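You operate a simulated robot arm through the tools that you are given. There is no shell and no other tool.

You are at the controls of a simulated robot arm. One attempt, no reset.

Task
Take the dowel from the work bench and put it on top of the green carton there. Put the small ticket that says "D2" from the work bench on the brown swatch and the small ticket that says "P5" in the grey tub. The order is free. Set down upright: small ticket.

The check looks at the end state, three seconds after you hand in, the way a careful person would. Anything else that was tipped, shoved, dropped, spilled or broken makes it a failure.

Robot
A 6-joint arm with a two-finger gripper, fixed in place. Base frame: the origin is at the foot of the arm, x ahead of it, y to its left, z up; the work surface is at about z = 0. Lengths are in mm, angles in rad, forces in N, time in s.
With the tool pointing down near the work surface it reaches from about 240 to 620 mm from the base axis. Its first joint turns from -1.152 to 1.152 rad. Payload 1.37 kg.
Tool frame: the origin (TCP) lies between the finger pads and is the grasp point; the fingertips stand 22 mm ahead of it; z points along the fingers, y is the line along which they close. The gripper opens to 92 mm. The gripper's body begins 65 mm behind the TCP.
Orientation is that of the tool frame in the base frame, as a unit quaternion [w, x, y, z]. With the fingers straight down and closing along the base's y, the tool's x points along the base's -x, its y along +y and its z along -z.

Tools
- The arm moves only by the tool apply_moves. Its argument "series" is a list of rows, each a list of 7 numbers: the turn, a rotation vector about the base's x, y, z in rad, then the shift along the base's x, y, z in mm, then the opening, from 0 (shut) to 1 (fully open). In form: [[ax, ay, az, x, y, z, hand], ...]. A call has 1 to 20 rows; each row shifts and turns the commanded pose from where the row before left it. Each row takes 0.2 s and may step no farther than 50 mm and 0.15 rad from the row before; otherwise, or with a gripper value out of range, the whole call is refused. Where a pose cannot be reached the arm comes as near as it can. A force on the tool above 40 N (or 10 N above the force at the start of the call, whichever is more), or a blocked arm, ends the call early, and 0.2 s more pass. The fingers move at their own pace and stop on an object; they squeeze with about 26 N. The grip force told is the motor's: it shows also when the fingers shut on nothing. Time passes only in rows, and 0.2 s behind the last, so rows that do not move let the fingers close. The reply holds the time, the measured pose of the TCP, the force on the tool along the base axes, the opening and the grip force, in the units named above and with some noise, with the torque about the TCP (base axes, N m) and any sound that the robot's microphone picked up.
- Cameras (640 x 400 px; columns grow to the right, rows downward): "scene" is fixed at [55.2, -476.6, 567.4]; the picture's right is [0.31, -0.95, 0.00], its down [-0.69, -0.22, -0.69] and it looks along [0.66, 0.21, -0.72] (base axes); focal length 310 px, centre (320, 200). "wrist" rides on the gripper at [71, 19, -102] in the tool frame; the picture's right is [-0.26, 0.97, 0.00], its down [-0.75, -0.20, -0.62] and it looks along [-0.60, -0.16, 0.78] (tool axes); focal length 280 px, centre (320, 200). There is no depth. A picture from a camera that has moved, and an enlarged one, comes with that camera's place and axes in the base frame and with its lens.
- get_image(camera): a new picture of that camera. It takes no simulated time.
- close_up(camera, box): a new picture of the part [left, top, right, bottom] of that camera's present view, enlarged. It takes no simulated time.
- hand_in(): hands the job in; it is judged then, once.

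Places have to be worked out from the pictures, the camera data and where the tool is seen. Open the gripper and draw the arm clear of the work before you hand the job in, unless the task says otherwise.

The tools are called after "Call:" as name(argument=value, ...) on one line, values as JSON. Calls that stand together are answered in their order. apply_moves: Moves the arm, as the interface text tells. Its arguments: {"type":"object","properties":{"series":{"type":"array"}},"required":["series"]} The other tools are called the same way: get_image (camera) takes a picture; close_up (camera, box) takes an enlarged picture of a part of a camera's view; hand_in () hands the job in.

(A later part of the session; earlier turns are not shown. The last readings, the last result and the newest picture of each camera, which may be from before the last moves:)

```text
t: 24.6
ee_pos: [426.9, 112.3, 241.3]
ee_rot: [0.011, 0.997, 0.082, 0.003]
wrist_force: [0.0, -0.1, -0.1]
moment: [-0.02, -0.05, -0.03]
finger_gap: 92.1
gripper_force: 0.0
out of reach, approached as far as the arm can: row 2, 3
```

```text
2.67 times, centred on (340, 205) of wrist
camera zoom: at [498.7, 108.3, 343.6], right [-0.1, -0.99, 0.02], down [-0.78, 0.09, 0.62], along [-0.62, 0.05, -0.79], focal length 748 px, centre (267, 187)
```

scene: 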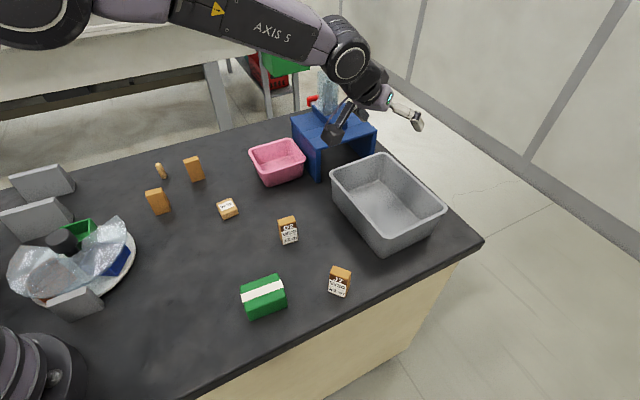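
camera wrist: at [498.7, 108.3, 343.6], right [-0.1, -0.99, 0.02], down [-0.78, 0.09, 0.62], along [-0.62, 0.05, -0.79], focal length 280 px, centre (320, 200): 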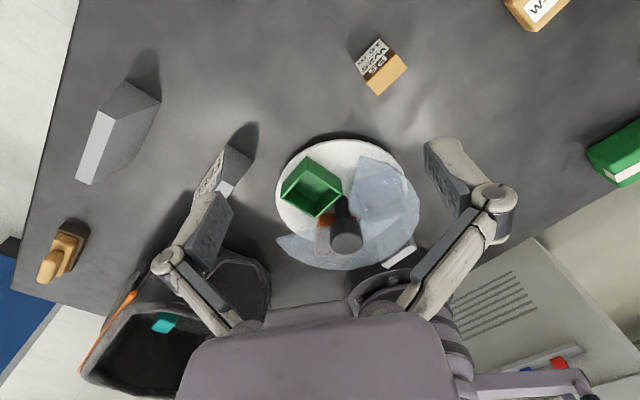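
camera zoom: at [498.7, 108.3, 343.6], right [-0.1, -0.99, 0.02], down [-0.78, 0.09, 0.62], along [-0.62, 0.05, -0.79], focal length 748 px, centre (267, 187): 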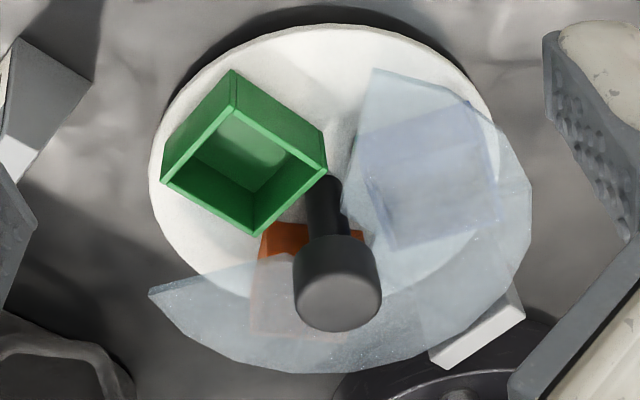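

The third block is partly seen through the film. I'll magnify it and the covered boxes once more.

Call:
close_up(camera="wrist", box=[365, 215, 425, 275])

Call:
close_up(camera="wrist", box=[280, 140, 350, 230])

Call:
close_up(camera="wrist", box=[30, 200, 120, 300])

Call:
close_up(camera="wrist", box=[70, 230, 290, 400])

```text
6.67 times, centred on (395, 245) of wrist
camera zoom: at [498.7, 108.3, 343.6], right [-0.1, -0.99, 0.02], down [-0.78, 0.09, 0.62], along [-0.62, 0.05, -0.79], focal length 1869 px, centre (-180, -100)
```

zoom: 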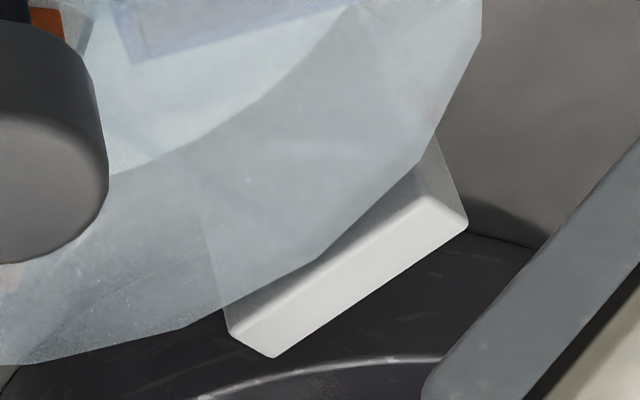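

```text
4.44 times, centred on (315, 185) of wrist
camera zoom: at [498.7, 108.3, 343.6], right [-0.1, -0.99, 0.02], down [-0.78, 0.09, 0.62], along [-0.62, 0.05, -0.79], focal length 1246 px, centre (342, 267)
```

zoom: 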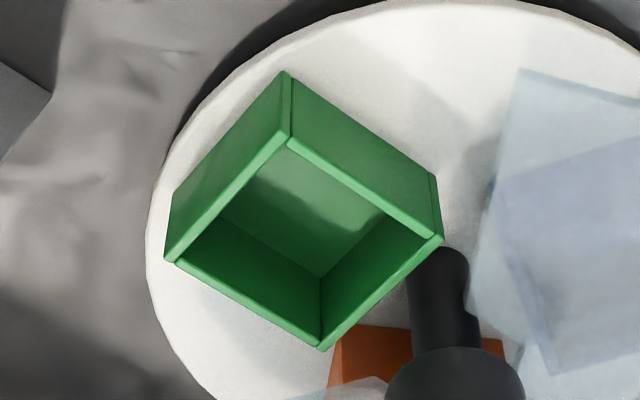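

```text
4.00 times, centred on (75, 250) of wrist
camera zoom: at [498.7, 108.3, 343.6], right [-0.1, -0.99, 0.02], down [-0.78, 0.09, 0.62], along [-0.62, 0.05, -0.79], focal length 1122 px, centre (1300, 0)
```

zoom: 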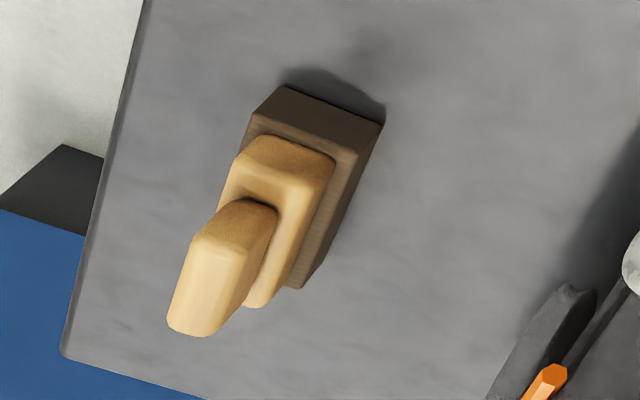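

```text
2.35 times, centred on (180, 315) of wrist
camera zoom: at [498.7, 108.3, 343.6], right [-0.1, -0.99, 0.02], down [-0.78, 0.09, 0.62], along [-0.62, 0.05, -0.79], focal length 660 px, centre (649, -71)
```

zoom: 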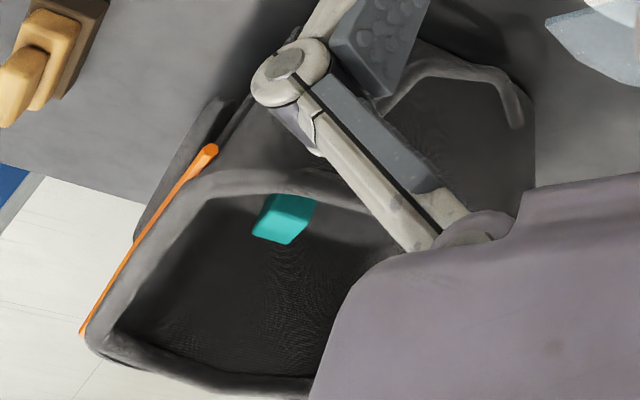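

Still no flat brown patch. I'll scan the remaining parts of the bench in magnified views before drawing conclusions.

Call:
close_up(camera="scene", box=[100, 210, 260, 310])

Call:
close_up(camera="scene", box=[140, 290, 320, 400])

Call:
close_up(camera="scene", box=[350, 220, 500, 320])

Call:
close_up(camera="scene", box=[0, 130, 130, 215])

Call:
close_up(camera="scene", box=[0, 0, 340, 140])

```text
4.00 times, centred on (180, 260) of scene
camera zoom: at [55.2, -476.6, 567.4], right [0.31, -0.95, 0.0], down [-0.69, -0.22, -0.69], along [0.66, 0.21, -0.72], focal length 1238 px, centre (880, -40)
```

zoom: 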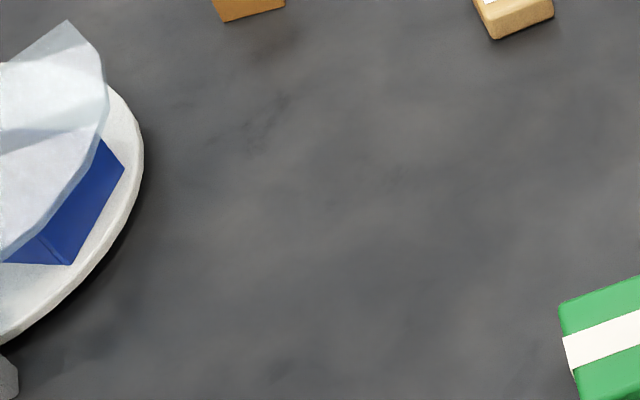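

```text
3.56 times, centred on (230, 345) of scene
camera zoom: at [55.2, -476.6, 567.4], right [0.31, -0.95, 0.0], down [-0.69, -0.22, -0.69], along [0.66, 0.21, -0.72], focal length 1100 px, centre (640, -316)
```

zoom: 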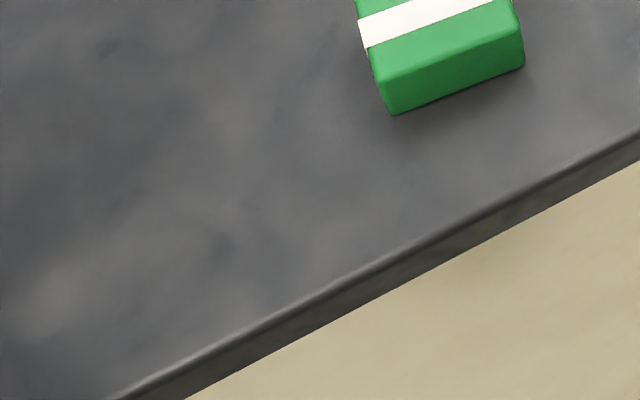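

```text
4.00 times, centred on (425, 270) of scene
camera zoom: at [55.2, -476.6, 567.4], right [0.31, -0.95, 0.0], down [-0.69, -0.22, -0.69], along [0.66, 0.21, -0.72], focal length 1238 px, centre (-100, -80)
```

zoom: 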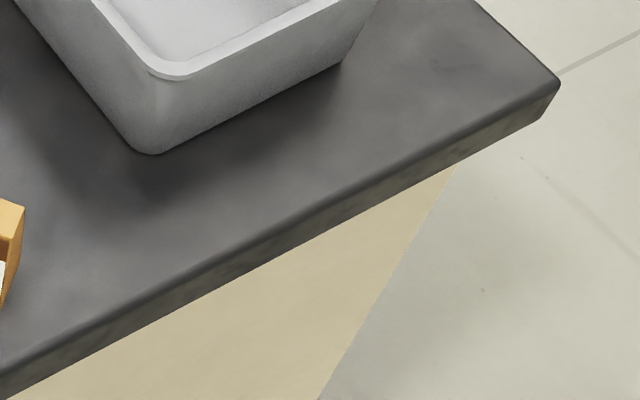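

```text
4.71 times, centred on (65, 172) of scene
camera zoom: at [55.2, -476.6, 567.4], right [0.31, -0.95, 0.0], down [-0.69, -0.22, -0.69], along [0.66, 0.21, -0.72], focal length 1456 px, centre (1520, 329)
```

zoom: 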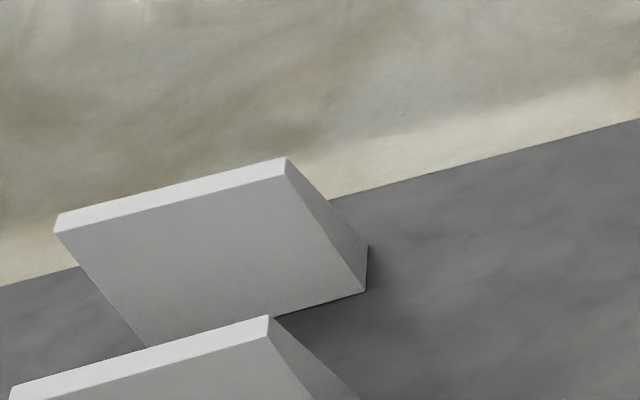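

```text
1.88 times, centred on (170, 70) of scene
camera zoom: at [55.2, -476.6, 567.4], right [0.31, -0.95, 0.0], down [-0.69, -0.22, -0.69], along [0.66, 0.21, -0.72], focal length 583 px, centre (602, 445)
```

zoom: 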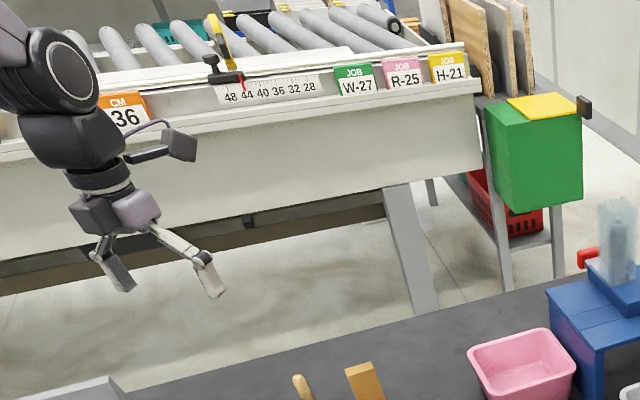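

No flat patch anywhere on the open bench. I'll get one more view from the right side, looking back at the third block's face and under the cover's edge.

Call:
apply_moves(series=[[0, 0, -0.09, -23, -32, -4, 1], [0, 0, -0.09, -23, -32, -4, 1], [0, 0, -0.09, -23, -32, -4, 1], [0, 0, -0.09, -23, -32, -4, 1], [0, 0, -0.09, -23, -32, -4, 1]])

Call:
get_image(camera="wrist")

Call:
close_up(camera="wrist", box=[200, 120, 440, 300])

```text
t: 25.8
ee_pos: [310.6, -43.8, 220.7]
ee_rot: [0.001, 0.991, -0.136, 0.0]
wrist_force: [0.4, 0.5, -0.5]
moment: [0.05, 0.03, -0.02]
finger_gap: 92.0
gripper_force: 0.0
```

```text
taken
camera wrist: at [372.9, -80.9, 321.9], right [-0.51, -0.86, 0.0], down [-0.67, 0.4, 0.63], along [-0.54, 0.32, -0.78], focal length 280 px, centre (320, 200)
```

wrist: 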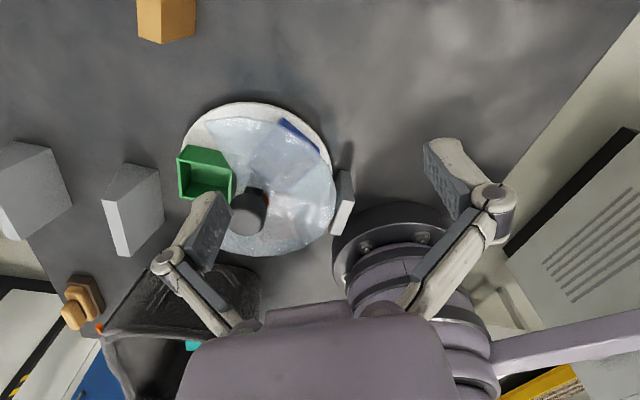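

```text
2.22 times, centred on (320, 210) of wrist
camera zoom: at [372.9, -80.9, 321.9], right [-0.51, -0.86, 0.0], down [-0.67, 0.4, 0.63], along [-0.54, 0.32, -0.78], focal length 623 px, centre (320, 178)
```

zoom: 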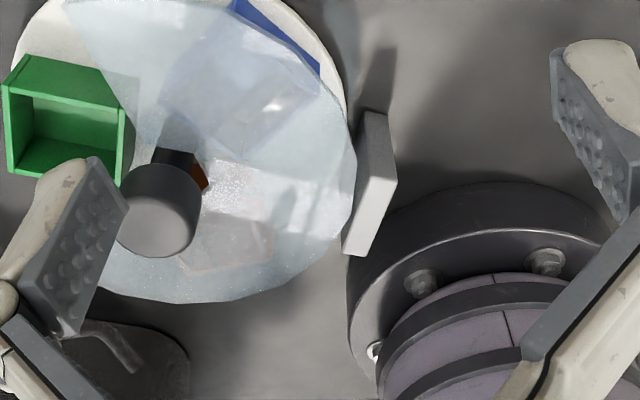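

The plate's knob appears at about (243, 94), top z ≈ 100, the film at z ≈ 65 with its opening towards +46° where the green box stands; the brown box is 120° further round, so D2's place likely means turning the knob. I'll do the dowel first: turn back and move to view it closely.

Call:
apply_moves(series=[[0, 0, -0.15, 5, 7, 0, 1], [0, 0, -0.15, 5, 7, 0, 1], [0, 0, -0.15, 5, 7, 0, 1], [0, 0, -0.15, 5, 7, 0, 1], [0, 0, -0.15, 5, 7, 0, 1], [0, 0, -0.15, 5, 7, 0, 1], [0, 0, -0.15, 5, 7, 0, 1], [0, 0, -0.15, 5, 7, 0, 1], [0, 0, -0.15, 5, 7, 0, 1], [0, 0, -0.15, 5, 7, 0, 1], [0, 0, -0.15, 5, 7, -5, 1], [0, 0, -0.15, 5, 7, -5, 1], [0, 0, -0.15, 5, 7, -5, 1], [0, 0, -0.15, 5, 7, -5, 1], [0, 0, -0.15, 5, 7, -5, 1], [0, 0, -0.15, 5, 7, -5, 1], [0, 0, -0.15, 5, 7, -5, 1], [0, 0, -0.15, 5, 7, -5, 1], [0, 0, -0.15, 5, 7, -5, 1], [0, 0, -0.02, 5, 7, -5, 1]])

Call:
get_image(camera="wrist")

```text
t: 30.0
ee_pos: [410.4, 97.5, 169.8]
ee_rot: [0.0, -0.001, 1.0, 0.0]
wrist_force: [-0.5, 0.1, -0.1]
moment: [0.01, 0.01, 0.02]
finger_gap: 91.9
gripper_force: 0.1
```

```text
taken
camera wrist: at [338.7, 116.2, 272.1], right [0.26, 0.97, 0.0], down [0.75, -0.2, 0.63], along [0.6, -0.16, -0.78], focal length 280 px, centre (320, 200)
```

wrist: 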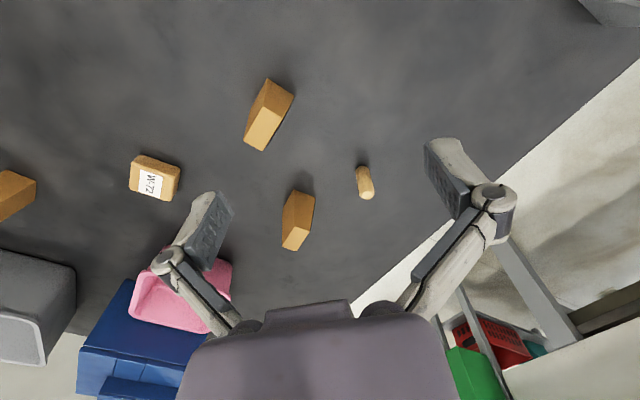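

Call:
close_up(camera="wrist", box=[230, 70, 390, 260])

Call:
close_up(camera="wrist", box=[330, 150, 400, 210])

Call:
close_up(camera="scene", box=[140, 150, 220, 220])

Call:
close_up(camera="scene", box=[225, 260, 305, 330])

```text
2.11 times, centred on (310, 165) of wrist
camera zoom: at [338.7, 116.2, 272.1], right [0.26, 0.97, 0.0], down [0.75, -0.2, 0.63], along [0.6, -0.16, -0.78], focal length 590 px, centre (341, 274)
```

zoom: 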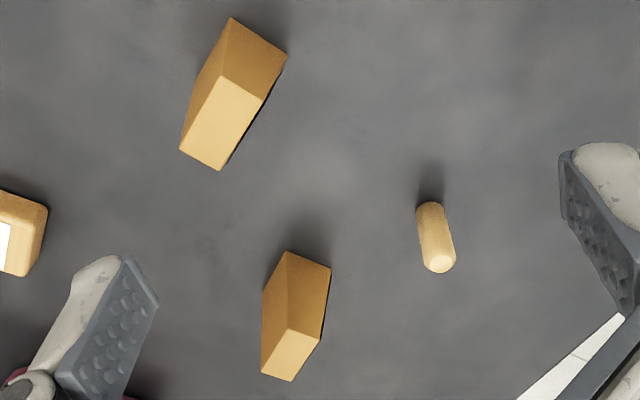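

```text
6.67 times, centred on (365, 180) of wrist
camera zoom: at [338.7, 116.2, 272.1], right [0.26, 0.97, 0.0], down [0.75, -0.2, 0.63], along [0.6, -0.16, -0.78], focal length 1869 px, centre (20, 333)
```

zoom: 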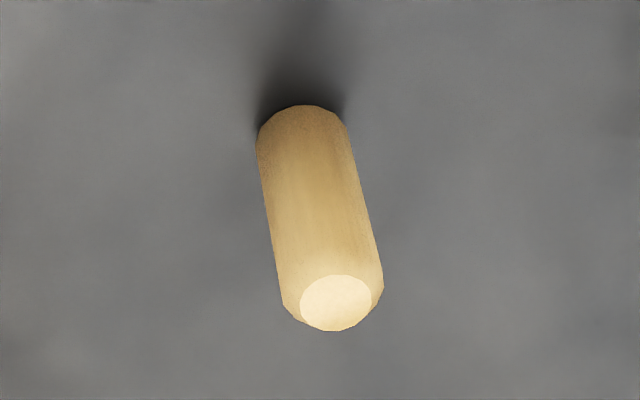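

```text
5.71 times, centred on (180, 185) of scene
camera zoom: at [55.2, -476.6, 567.4], right [0.31, -0.95, 0.0], down [-0.69, -0.22, -0.69], along [0.66, 0.21, -0.72], focal length 1768 px, centre (1120, 286)
```

zoom: 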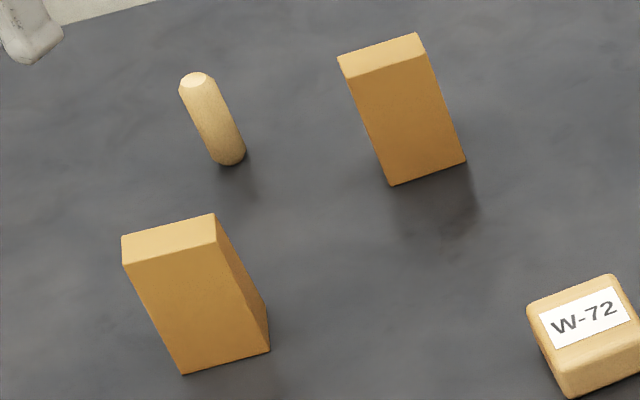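

```text
5.71 times, centred on (265, 295) of scene
camera zoom: at [55.2, -476.6, 567.4], right [0.31, -0.95, 0.0], down [-0.69, -0.22, -0.69], along [0.66, 0.21, -0.72], focal length 1768 px, centre (634, -343)
```

zoom: 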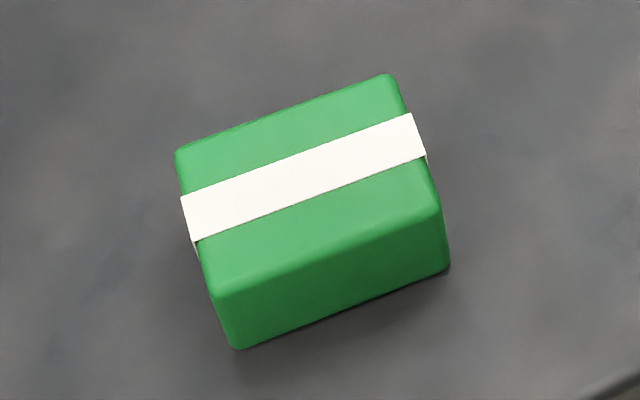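

From two views the dowel stands at about (520, 118.5), 17 mm thick, ~45 mm tall. I'll go over it at height and check alignment before lowering.

Call:
apply_moves(series=[[0, 0, 0, 36.5, 7, 0, 1], [0, 0, 0, 36.5, 7, 0, 1], [0, 0, 0, 36.6, 7, 0, 1], [0, 0, 0, 0, 0, -40, 1], [0, 0, 0, 0, 0, -40, 1], [0, 0, 0, 0, 0, 0, 1]])

Call:
get_image(camera="wrist")

Call:
close_up(camera="scene", box=[110, 110, 230, 210])

```text
t: 31.4
ee_pos: [520.1, 114.9, 90.1]
ee_rot: [0.0, 0.0, 1.0, 0.0]
wrist_force: [0.5, 0.1, -0.7]
moment: [-0.02, -0.02, 0.02]
finger_gap: 91.9
gripper_force: 0.1
```

```text
taken
camera wrist: at [449.3, 133.4, 192.5], right [0.26, 0.97, 0.0], down [0.75, -0.2, 0.63], along [0.6, -0.16, -0.78], focal length 280 px, centre (320, 200)
```

wrist: 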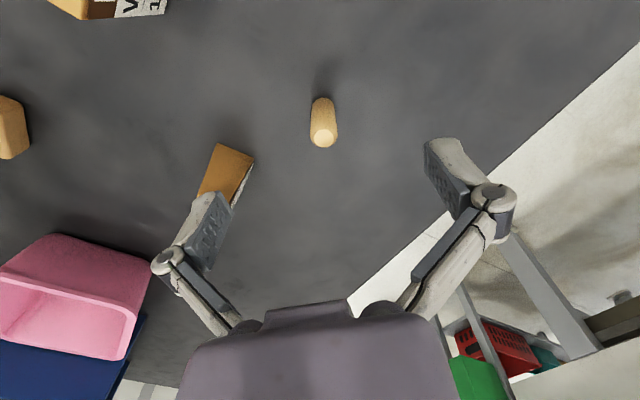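

```text
4.00 times, centred on (170, 160) of scene
camera zoom: at [55.2, -476.6, 567.4], right [0.31, -0.95, 0.0], down [-0.69, -0.22, -0.69], along [0.66, 0.21, -0.72], focal length 1238 px, centre (920, 360)
```

zoom: 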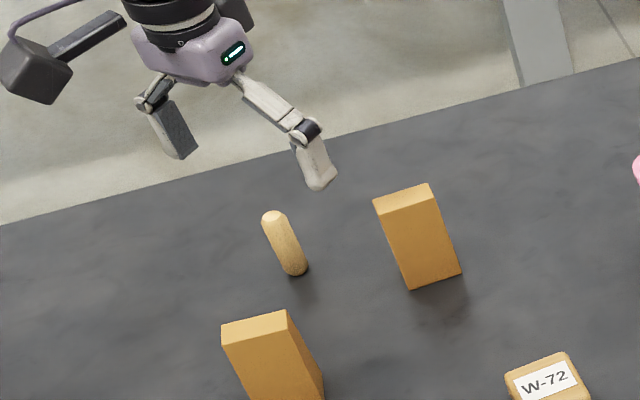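

The dowel refines to about (518.5, 117). I'll half-close the fingers to keep clear of the neighbouring ticket, nudge, lower, and grip.

Call:
apply_moves(series=[[0, 0, 0, -1, 2, 0, 0.5], [0, 0, 0, 0, 0, 0, 0.5], [0, 0, 0, 0, 0, 0, 0.5], [0, 0, 0, 0, 0, -20, 0.5], [0, 0, 0, 0, 0, -20, 0.5], [0, 0, 0, 0, 0, -15, 0.5], [0, 0, 0, 0, 0, -8, 0.5], [0, 0, 0, 0, 0, 0, 0.5]])

Call:
get_image(camera="wrist")

Call:
close_up(camera="scene", box=[110, 110, 230, 210])

```text
t: 33.2
ee_pos: [519.6, 116.5, 28.6]
ee_rot: [0.0, -0.001, 1.0, 0.0]
wrist_force: [-0.7, -0.1, 0.1]
moment: [0.01, -0.01, 0.0]
finger_gap: 46.1
gripper_force: 0.1
```

```text
taken
camera wrist: at [447.9, 136.4, 129.8], right [0.26, 0.97, 0.0], down [0.75, -0.2, 0.62], along [0.6, -0.16, -0.78], focal length 280 px, centre (320, 200)
```

wrist: 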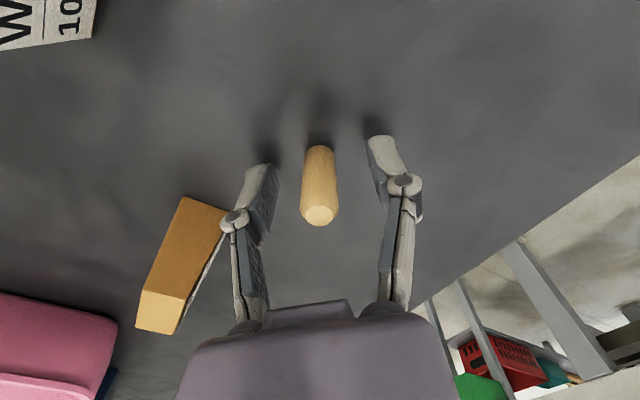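

```text
4.00 times, centred on (170, 160) of scene
camera zoom: at [55.2, -476.6, 567.4], right [0.31, -0.95, 0.0], down [-0.69, -0.22, -0.69], along [0.66, 0.21, -0.72], focal length 1238 px, centre (920, 360)
```

zoom: 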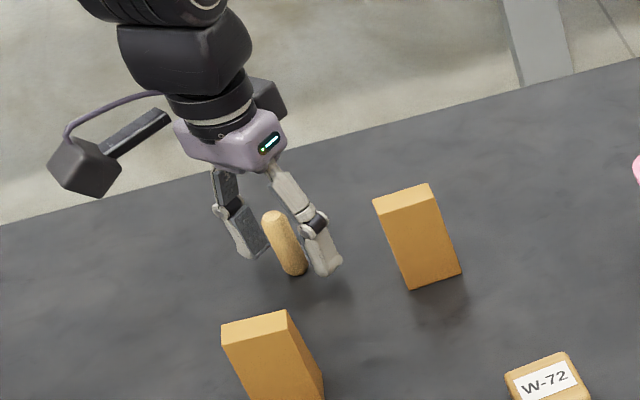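

The dowel stands centred between the pads. I'll close on it and lift a little to verify.

Call:
apply_moves(series=[[0, 0, 0, 0, 0, 0, 0], [0, 0, 0, 0, 0, 0, 0], [0, 0, 0, 0, 0, 0, 0], [0, 0, 0, 0, 0, 0, 0], [0, 0, 0, 0, 0, 10, 0], [0, 0, 0, 0, 0, 20, 0], [0, 0, 0, 0, 0, 30, 0]])

Call:
close_up(camera="scene", box=[110, 90, 230, 210])

Call:
get_image(camera="wrist")

```text
t: 34.8
ee_pos: [520.1, 118.2, 90.4]
ee_rot: [0.0, -0.001, 1.0, 0.001]
wrist_force: [-0.1, 0.2, 0.0]
moment: [0.0, -0.04, 0.02]
finger_gap: 13.2
gripper_force: 25.8
```

```text
3.33 times, centred on (170, 150) of scene
camera zoom: at [55.2, -476.6, 567.4], right [0.31, -0.95, 0.0], down [-0.69, -0.22, -0.69], along [0.66, 0.21, -0.72], focal length 1032 px, centre (820, 367)
```

zoom: 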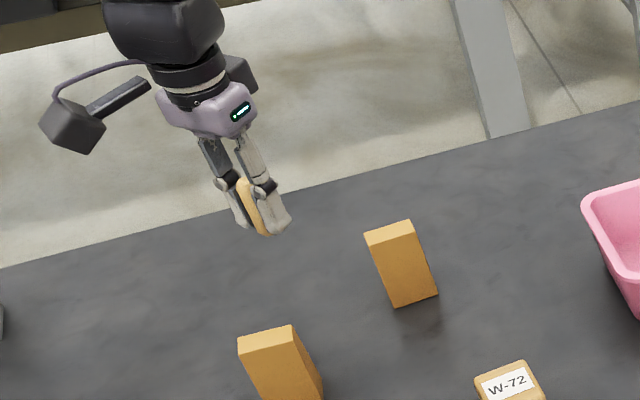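

```text
taken
camera wrist: at [447.6, 138.0, 192.2], right [0.26, 0.97, 0.0], down [0.75, -0.2, 0.62], along [0.6, -0.16, -0.78], focal length 280 px, centre (320, 200)
```

wrist: 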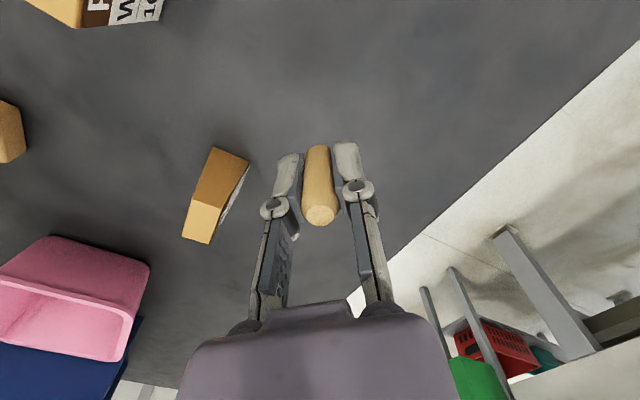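

The dowel is held upright (its foot ≈28.6 mm below the TCP). The carton's top centre works out at about (281, -294.5), top z ≈ 43.5; I'll carry the dowel there at height and check from above.

Call:
apply_moves(series=[[0, 0, 0, 0, 0, 45, 0], [0, 0, 0, 0, 0, 45, 0], [0, 0, 0, -23.9, -41.2, 2, 0], [0, 0, 0, -23.9, -41.2, 2, 0], [0, 0, 0, -23.9, -41.2, 2, 0], [0, 0, 0, -23.9, -41.2, 2, 0], [0, 0, 0, -23.9, -41.2, 2, 0], [0, 0, 0, -23.9, -41.2, 2, 0], [0, 0, 0, -23.9, -41.2, 2, 0], [0, 0, 0, -23.9, -41.2, 2, 0], [0, 0, 0, -23.9, -41.2, 2, 0], [0, 0, 0, -23.9, -41.2, 2, 0], [0, 0, 0, 0, 0, 0, 0]])

Call:
get_image(camera="wrist")

Call:
get_image(camera="scene")

```text
t: 37.6
ee_pos: [279.9, -295.1, 197.2]
ee_rot: [0.0, -0.001, 1.0, 0.0]
wrist_force: [-0.2, 0.3, -0.2]
moment: [-0.03, 0.03, -0.04]
finger_gap: 13.3
gripper_force: 25.9
```

```text
taken
camera wrist: at [206.9, -275.9, 298.7], right [0.26, 0.97, 0.0], down [0.75, -0.2, 0.62], along [0.6, -0.16, -0.78], focal length 280 px, centre (320, 200)
```

wrist: 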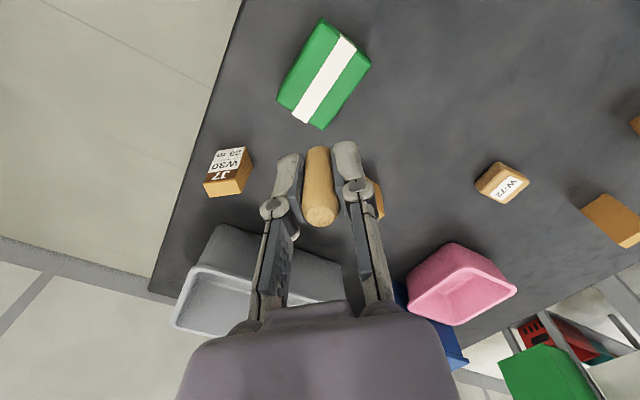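

```text
taken
```

scene: 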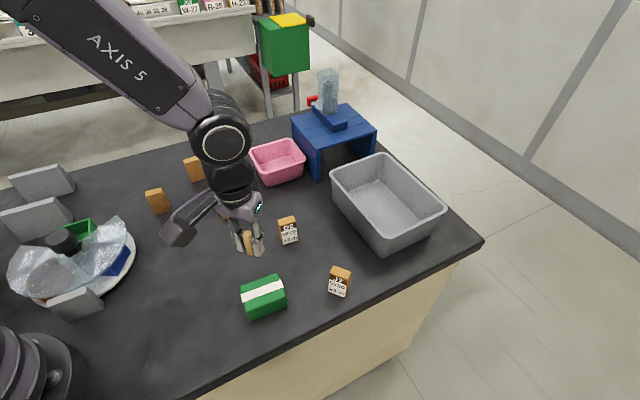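

I'll magnify the carton in this wrist view to pin down its top centre.

Call:
close_up(camera="wrist", box=[250, 0, 400, 140])

```text
2.86 times, centred on (325, 70) of wrist
camera zoom: at [206.9, -275.9, 298.7], right [0.26, 0.97, 0.0], down [0.75, -0.2, 0.62], along [0.6, -0.16, -0.78], focal length 801 px, centre (306, 571)
```

zoom: 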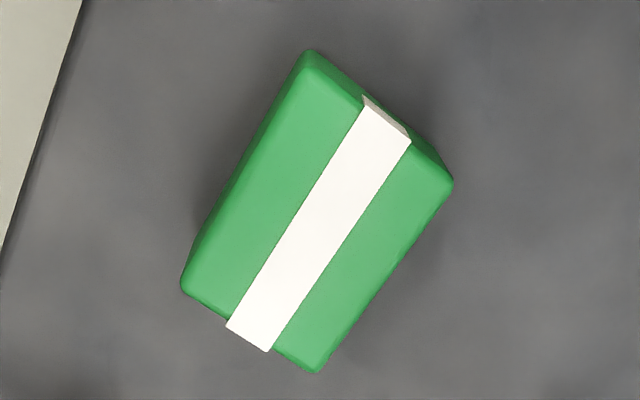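

Both views agree on a top centre near (278.5, -293.5). I'll lower to just above the carton and check the gap.

Call:
apply_moves(series=[[0, 0, 0, -1.5, 1.5, -40, 0], [0, 0, 0, 0, 0, -40, 0], [0, 0, 0, 0, 0, -30, 0], [0, 0, 0, 0, 0, -8, 0], [0, 0, 0, 0, 0, 0, 0]])

Call:
close_up(camera="scene", box=[210, 210, 320, 330])

Call:
get_image(camera="wrist")

```text
t: 38.8
ee_pos: [278.1, -292.9, 77.6]
ee_rot: [0.0, -0.002, 1.0, 0.0]
wrist_force: [-0.5, 0.1, 0.3]
moment: [-0.02, 0.04, -0.02]
finger_gap: 13.3
gripper_force: 25.9
```

```text
3.33 times, centred on (265, 270) of scene
camera zoom: at [55.2, -476.6, 567.4], right [0.31, -0.95, 0.0], down [-0.69, -0.22, -0.69], along [0.66, 0.21, -0.72], focal length 1032 px, centre (503, -33)
```

zoom: 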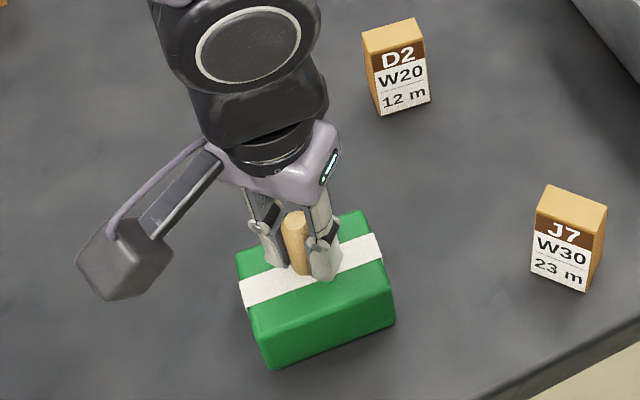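

```text
taken
camera wrist: at [206.3, -273.0, 179.2], right [0.26, 0.97, 0.0], down [0.75, -0.2, 0.63], along [0.6, -0.16, -0.78], focal length 280 px, centre (320, 200)
```

wrist: 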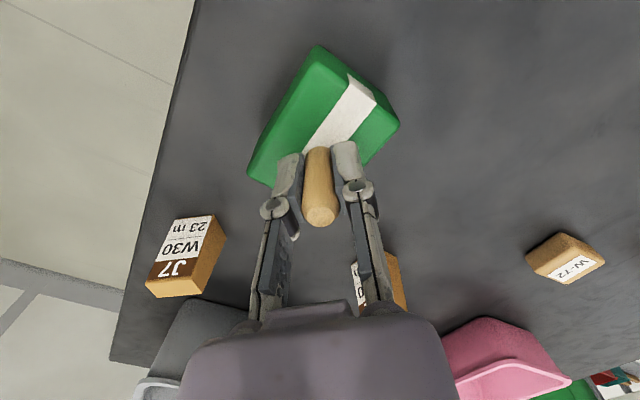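

It's over the ribbon's middle with a few mm to go. I'll lower in small steps and watch the force.

Call:
apply_moves(series=[[0, 0, 0, 0, 0, -2, 0], [0, 0, 0, 0, 0, -1.5, 0], [0, 0, 0, 0, 0, 0, 0]])

Call:
apply_moves(series=[[0, 0, 0, 0, 0, -1, 0], [0, 0, 0, 0, 0, 0, 0]])

Call:
apply_moves(series=[[0, 0, 0, 0, 0, -1, 0], [0, 0, 0, 0, 0, 0, 0]])

```text
t: 39.6
ee_pos: [276.9, -292.8, 75.5]
ee_rot: [-0.001, -0.001, 1.0, 0.0]
wrist_force: [0.5, 0.4, -0.1]
moment: [-0.03, 0.03, 0.01]
finger_gap: 13.4
gripper_force: 25.7
```

```text
t: 40.2
ee_pos: [277.8, -292.6, 73.6]
ee_rot: [0.0, -0.001, 1.0, 0.0]
wrist_force: [0.4, -0.3, 0.9]
moment: [-0.01, -0.03, 0.01]
finger_gap: 13.5
gripper_force: 25.5
```

```text
t: 40.8
ee_pos: [278.4, -291.9, 73.8]
ee_rot: [0.001, -0.001, 1.0, 0.0]
wrist_force: [-0.1, -0.6, -0.2]
moment: [0.03, 0.01, 0.02]
finger_gap: 13.2
gripper_force: 25.6
```

No contact yet; continuing in 1 mm steps.

Call:
apply_moves(series=[[0, 0, 0, 0, 0, -1, 0], [0, 0, 0, 0, 0, 0, 0]])

Call:
apply_moves(series=[[0, 0, 0, 0, 0, -1, 0], [0, 0, 0, 0, 0, 0, 0]])

Call:
close_up(camera="scene", box=[235, 255, 295, 315])

```text
t: 41.4
ee_pos: [277.3, -292.0, 73.5]
ee_rot: [0.0, -0.001, 1.0, 0.0]
wrist_force: [0.1, -0.3, 2.6]
moment: [-0.02, 0.0, 0.01]
finger_gap: 13.3
gripper_force: 25.8
```

```text
t: 42.0
ee_pos: [279.5, -291.7, 71.2]
ee_rot: [0.001, -0.002, 1.0, -0.001]
wrist_force: [-4.7, 1.9, 23.4]
moment: [0.01, 0.1, -0.04]
finger_gap: 13.3
gripper_force: 26.0
```

```text
6.67 times, centred on (265, 285) of scene
camera zoom: at [55.1, -476.5, 567.5], right [0.31, -0.95, 0.0], down [-0.69, -0.22, -0.69], along [0.66, 0.21, -0.72], focal length 2063 px, centre (687, -367)
```

zoom: 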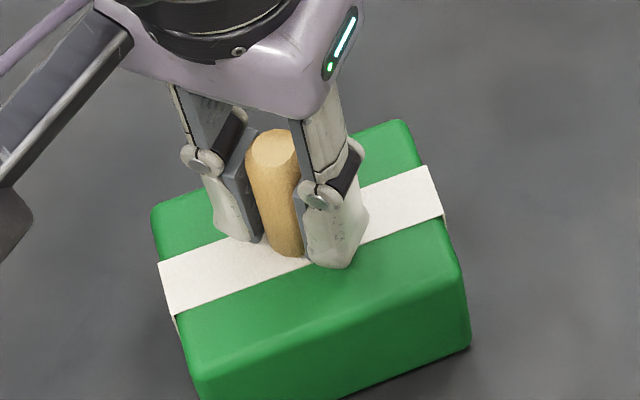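

Contact at 23 N. I'll relieve the press by a millimetre, open gently, and check the dowel stands before withdrawing.

Call:
apply_moves(series=[[0, 0, 0, 0, 0, 0.9, 0], [0, 0, 0, 0, 0, 0, 0], [0, 0, 0, 0, 0, 0, 0.2], [0, 0, 0, 0, 0, 0, 0.3], [0, 0, 0, 0, 0, 0, 0.4], [0, 0, 0, 0, 0, 0, 0.45], [0, 0, 0, 0, 0, 0, 0.45]])

Call:
close_up(camera="scene", box=[235, 255, 295, 315])

Call:
get_image(camera="wrist")

```text
t: 43.6
ee_pos: [278.3, -293.6, 72.5]
ee_rot: [0.0, 0.0, 1.0, 0.0]
wrist_force: [0.9, 0.2, 0.3]
moment: [-0.03, -0.01, 0.05]
finger_gap: 41.5
gripper_force: 0.1
```

```text
6.67 times, centred on (265, 285) of scene
camera zoom: at [55.2, -476.6, 567.4], right [0.31, -0.95, 0.0], down [-0.69, -0.22, -0.69], along [0.66, 0.21, -0.72], focal length 2063 px, centre (687, -367)
```

zoom: 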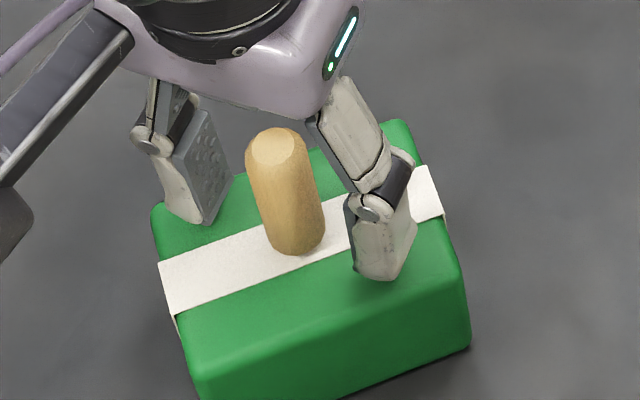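

```text
taken
camera wrist: at [207.0, -272.9, 174.4], right [0.26, 0.97, 0.0], down [0.75, -0.2, 0.63], along [0.6, -0.16, -0.78], focal length 280 px, centre (320, 200)
```

wrist: 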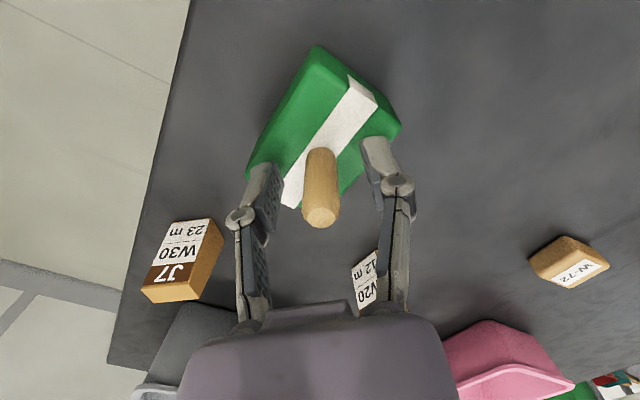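

The dowel stands on the carton by itself. I'll rise straight up, then do an empty dry run of the tilted approach over the tub to confirm reach and clearances before handling P5.

Call:
apply_moves(series=[[0, 0, 0, 0, 0, 15, 0.45], [0, 0, 0, 0, 0, 25, 0.45], [0, 0, 0, 0, 0, 40, 0.45], [0, 0, 0, 0, 0, 45, 0.45], [0, 0, 0, 0, 0, 45, 0.45], [0, 0, -0.15, 30, -15, 10, 0.45], [0, 0, -0.15, 30, -18, 10, 0.45], [0, 0, -0.15, 35, -25, 0, 0.45], [0, 0, -0.15, 35, -25, 0, 0.45], [0, 0, -0.15, 35, -25, 0, 0.45], [0, 0, 0, 35, -27, 0, 0.45]])

Call:
get_image(camera="scene")

Call:
get_image(camera="wrist")

```text
t: 46.0
ee_pos: [468.4, -423.3, 260.9]
ee_rot: [-0.003, 0.366, 0.931, 0.001]
wrist_force: [0.0, -0.4, -0.6]
moment: [0.01, 0.01, -0.02]
finger_gap: 41.5
gripper_force: 0.1
out of reach, approached as far as the arm can: row 11
```

```text
taken
```

scene: 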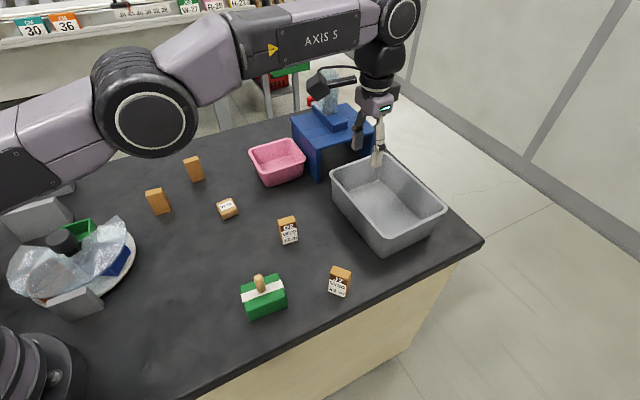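

```text
taken
camera wrist: at [429.7, -360.6, 363.2], right [0.85, 0.53, 0.0], down [0.41, -0.66, 0.62], along [0.33, -0.53, -0.78], focal length 280 px, centre (320, 200)
```

wrist: 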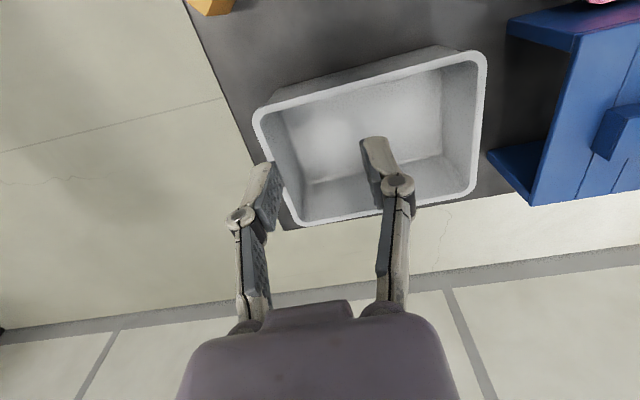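

The dowel still stands. This view shows the tub interior well; I'll enlarge it to measure.

Call:
close_up(camera="wrist", box=[230, 30, 510, 240])

```text
1.90 times, centred on (370, 135) of wrist
camera zoom: at [429.7, -360.6, 363.2], right [0.85, 0.53, 0.0], down [0.41, -0.66, 0.62], along [0.33, -0.53, -0.78], focal length 534 px, centre (225, 324)
```

zoom: 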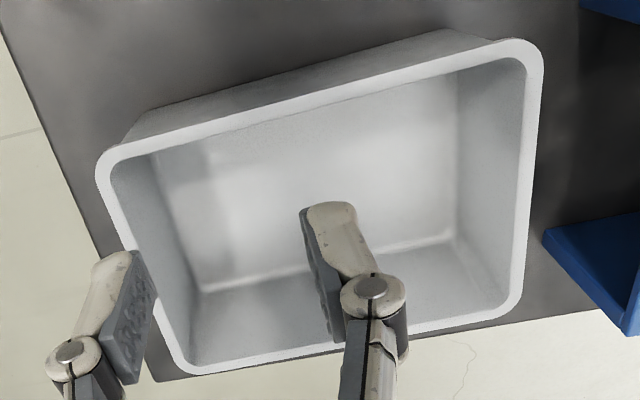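

The tub's rim is about z≈88, its near wall ~650–668 mm out in the -43° direction, floor from ~668 to ~790. Now the dry run: tilt outward 0.5 rad and move to about r=705 over the floor, staying above the rim at first.

Call:
apply_moves(series=[[-0.085, -0.0915, 0, 14, -11, -15, 0.45], [-0.085, -0.0915, 0, 14, -11, -15, 0.45], [-0.085, -0.0915, 0, 14, -11, -15, 0.45], [-0.085, -0.0915, 0, 14, -11, -15, 0.45], [0, 0, 0, 0, 0, -20, 0.45], [0, 0, 0, 0, 0, 0, 0.45]])

Call:
get_image(camera="scene")

Call:
get_image(camera="wrist")

```text
t: 47.4
ee_pos: [528.8, -466.4, 181.6]
ee_rot: [0.23, 0.353, 0.902, -0.091]
wrist_force: [-0.4, -0.3, 0.6]
moment: [0.04, -0.02, 0.0]
finger_gap: 41.5
gripper_force: 0.1
```

```text
taken
```

scene: 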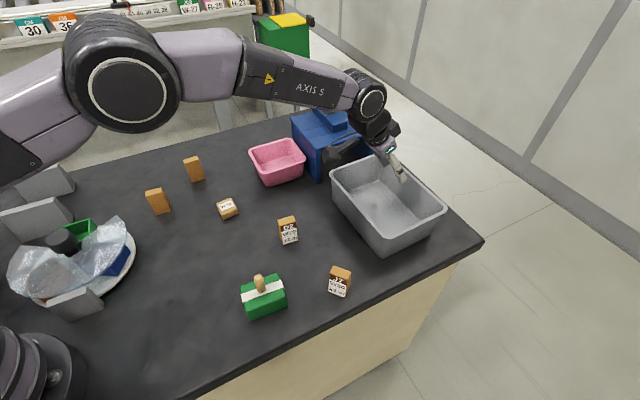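

```text
taken
camera wrist: at [460.1, -376.6, 237.2], right [0.82, 0.55, 0.12], down [0.13, -0.4, 0.91], along [0.55, -0.73, -0.4], focal length 280 px, centre (320, 200)
```

wrist: 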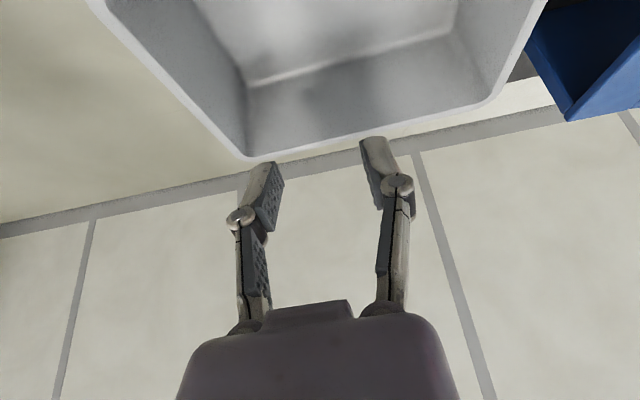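

Reached without limits. I'll descend within the tub opening in the dry run, watching force and clearance.

Call:
apply_moves(series=[[0, 0, 0, 0, 0, -25, 0.45], [0, 0, 0, 0, 0, -25, 0.45], [0, 0, 0, 0, 0, -20, 0.45], [0, 0, 0, 0, 0, -20, 0.45], [0, 0, 0, 0, 0, 0, 0.45]])

Call:
close_up(camera="scene", box=[290, 70, 460, 260])

Call:
get_image(camera="wrist")

```text
t: 48.6
ee_pos: [528.8, -465.1, 92.5]
ee_rot: [0.23, 0.354, 0.902, -0.091]
wrist_force: [0.2, 1.1, -0.3]
moment: [-0.03, -0.01, 0.02]
finger_gap: 41.3
gripper_force: 0.0
```

```text
2.11 times, centred on (375, 165) of scene
camera zoom: at [55.2, -476.6, 567.4], right [0.31, -0.95, 0.0], down [-0.69, -0.22, -0.69], along [0.66, 0.21, -0.72], focal length 652 px, centre (204, 274)
```

zoom: 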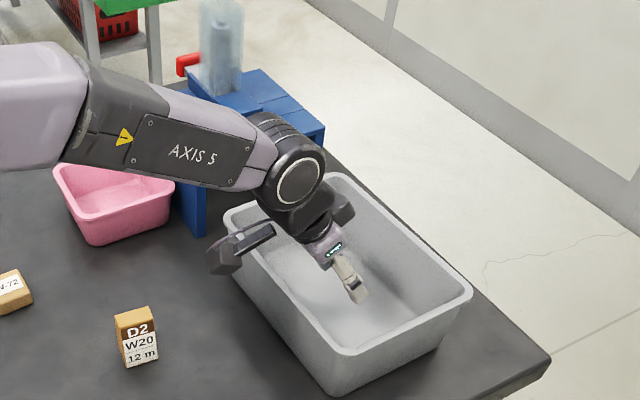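

```text
taken
camera wrist: at [460.0, -375.6, 148.1], right [0.82, 0.55, 0.12], down [0.13, -0.4, 0.91], along [0.55, -0.73, -0.4], focal length 280 px, centre (320, 200)
```

wrist: 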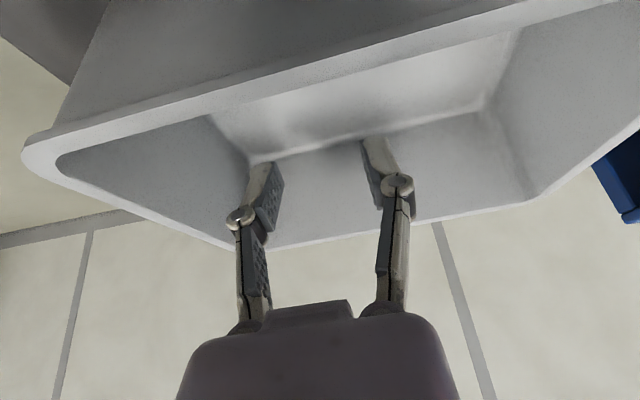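

Plenty of room so far. I'll continue down to the release height in the dry run.

Call:
apply_moves(series=[[0, 0, 0, 0, 0, -15, 0.45], [0, 0, 0, 0, 0, -15, 0.45], [0, 0, 0, 0, 0, -10, 0.45], [0, 0, 0, 0, 0, 0, 0.45]])

Call:
close_up(camera="scene", box=[290, 70, 460, 260])

Call:
get_image(camera="wrist")

```text
t: 49.6
ee_pos: [528.9, -466.2, 51.8]
ee_rot: [0.23, 0.354, 0.902, -0.091]
wrist_force: [-0.4, -0.6, -0.8]
moment: [-0.01, -0.01, 0.02]
finger_gap: 41.4
gripper_force: 0.1
```

```text
2.11 times, centred on (375, 165) of scene
camera zoom: at [55.2, -476.6, 567.4], right [0.31, -0.95, 0.0], down [-0.69, -0.22, -0.69], along [0.66, 0.21, -0.72], focal length 652 px, centre (204, 274)
```

zoom: 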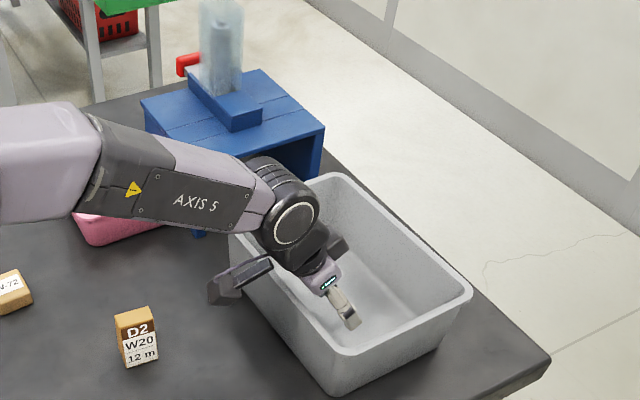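

```text
taken
camera wrist: at [459.5, -376.7, 106.6], right [0.83, 0.55, 0.12], down [0.13, -0.4, 0.91], along [0.55, -0.73, -0.4], focal length 280 px, centre (320, 200)
```

wrist: 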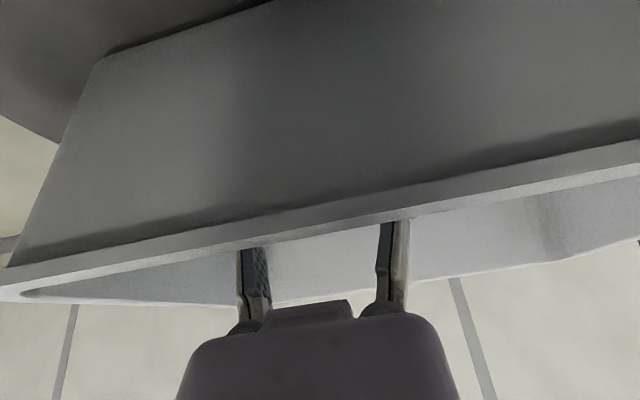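

The dry run reached release height (TCP z≈52) inside the tub with no contact. I'll go back up, keep the tilt, and fly to a hover over P5, which I place at about (420, 48.5) with its thin axis at ≈42°.

Call:
apply_moves(series=[[0, 0, 0, 0, 0, 30, 0.45], [0, 0, 0, 0, 0, 40, 0.45], [0, 0, 0, 0, 0, 40, 0.45], [0, 0, 0, 0, 0, 40, 0.45], [0, 0, 0, -15, 40, 5, 0.45], [0, 0, 0, -15, 42, 5, 0.45], [0, 0, 0, -10, 43, 0, 0.5], [0, 0, -0.03, -10, 43, 0, 0.5], [0, 0, -0.03, -10, 43, 0, 0.5], [0, 0, -0.03, -10, 43, 0, 0.5], [0, 0, 0, -8, 43, 0, 0.5], [0, 0, 0, -8, 43, 0, 0.5], [0, 0, 0, -8, 43, 0, 0.5], [0, 0, 0, -8, 43, 0, 0.5], [0, 0, 0, -8, 43, 0, 0.5], [0, 0, 0, -8, 43, 0, 0.5], [0, 0, 0, 0, 3, 0, 0.5], [0, 0, 0, 0, 0, 0, 0.5]])

Call:
get_image(camera="wrist")

Call:
get_image(camera="scene")

```text
t: 53.4
ee_pos: [409.5, 49.1, 213.2]
ee_rot: [0.225, 0.394, 0.885, -0.101]
wrist_force: [-1.0, 0.6, 0.1]
moment: [0.02, -0.01, -0.03]
finger_gap: 46.0
gripper_force: 0.1
```

```text
taken
camera wrist: at [349.9, 145.0, 268.2], right [0.87, 0.47, 0.12], down [0.09, -0.41, 0.91], along [0.48, -0.78, -0.4], focal length 280 px, centre (320, 200)
```

wrist: 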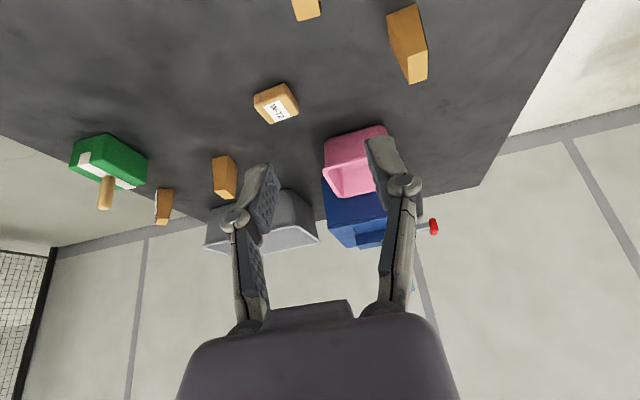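

```text
taken
```

scene: 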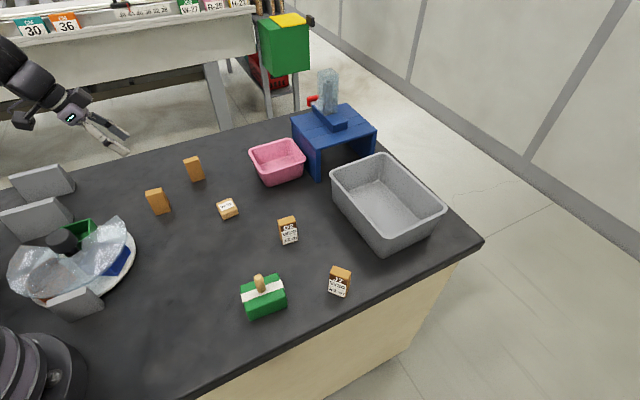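

Orientation is as wanted (tilt azimuth −48°). I'll shift to the ticket's x and lower to a hover to check alignment with P5.

Call:
apply_moves(series=[[0, 0, 0, 10.5, -0.5, -30, 0.5], [0, 0, 0, 0, 0, -30, 0.5], [0, 0, 0, 0, 0, -30, 0.5], [0, 0, 0, 0, 0, 0, 0.5]])

Call:
get_image(camera="wrist")

Call:
close_up(camera="scene", box=[90, 130, 220, 230])

```text
t: 54.4
ee_pos: [422.1, 49.5, 122.0]
ee_rot: [0.225, 0.395, 0.885, -0.1]
wrist_force: [-0.1, 0.2, 0.3]
moment: [-0.01, -0.01, -0.01]
finger_gap: 46.0
gripper_force: 0.1
```

```text
taken
camera wrist: at [361.9, 144.7, 177.0], right [0.87, 0.47, 0.13], down [0.09, -0.41, 0.91], along [0.48, -0.78, -0.4], focal length 280 px, centre (320, 200)
```

wrist: 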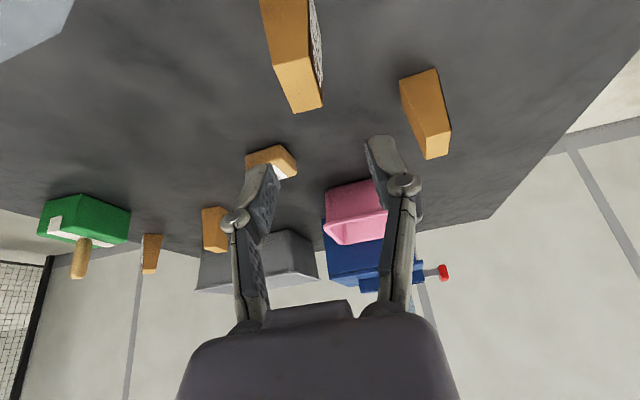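

```text
4.00 times, centred on (155, 180) of scene
camera zoom: at [55.2, -476.6, 567.4], right [0.31, -0.95, 0.0], down [-0.69, -0.22, -0.69], along [0.66, 0.21, -0.72], focal length 1238 px, centre (980, 280)
```

zoom: 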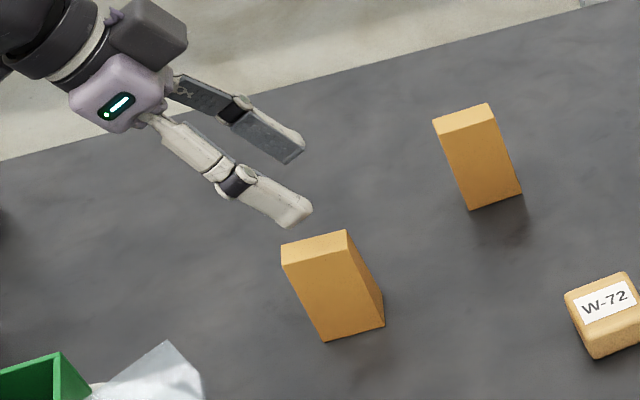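

I'll magnify the ticket in this wrist view to check its centre and its angle relative to the pads.

Call:
close_up(camera="wrist", box=[240, 0, 360, 120])

```text
3.33 times, centred on (300, 60) of wrist
camera zoom: at [361.9, 144.7, 177.0], right [0.87, 0.47, 0.13], down [0.09, -0.41, 0.91], along [0.48, -0.78, -0.4], focal length 935 px, centre (387, 667)
```

zoom: 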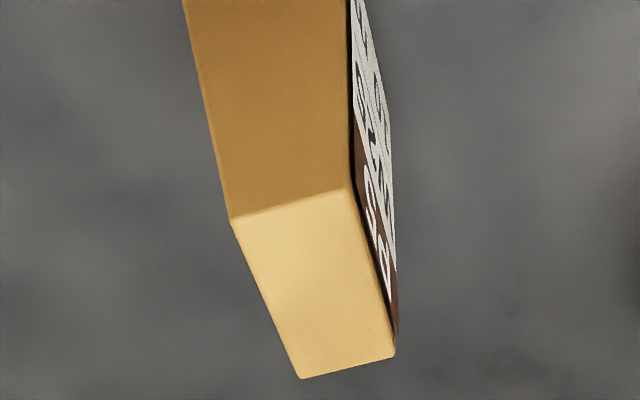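

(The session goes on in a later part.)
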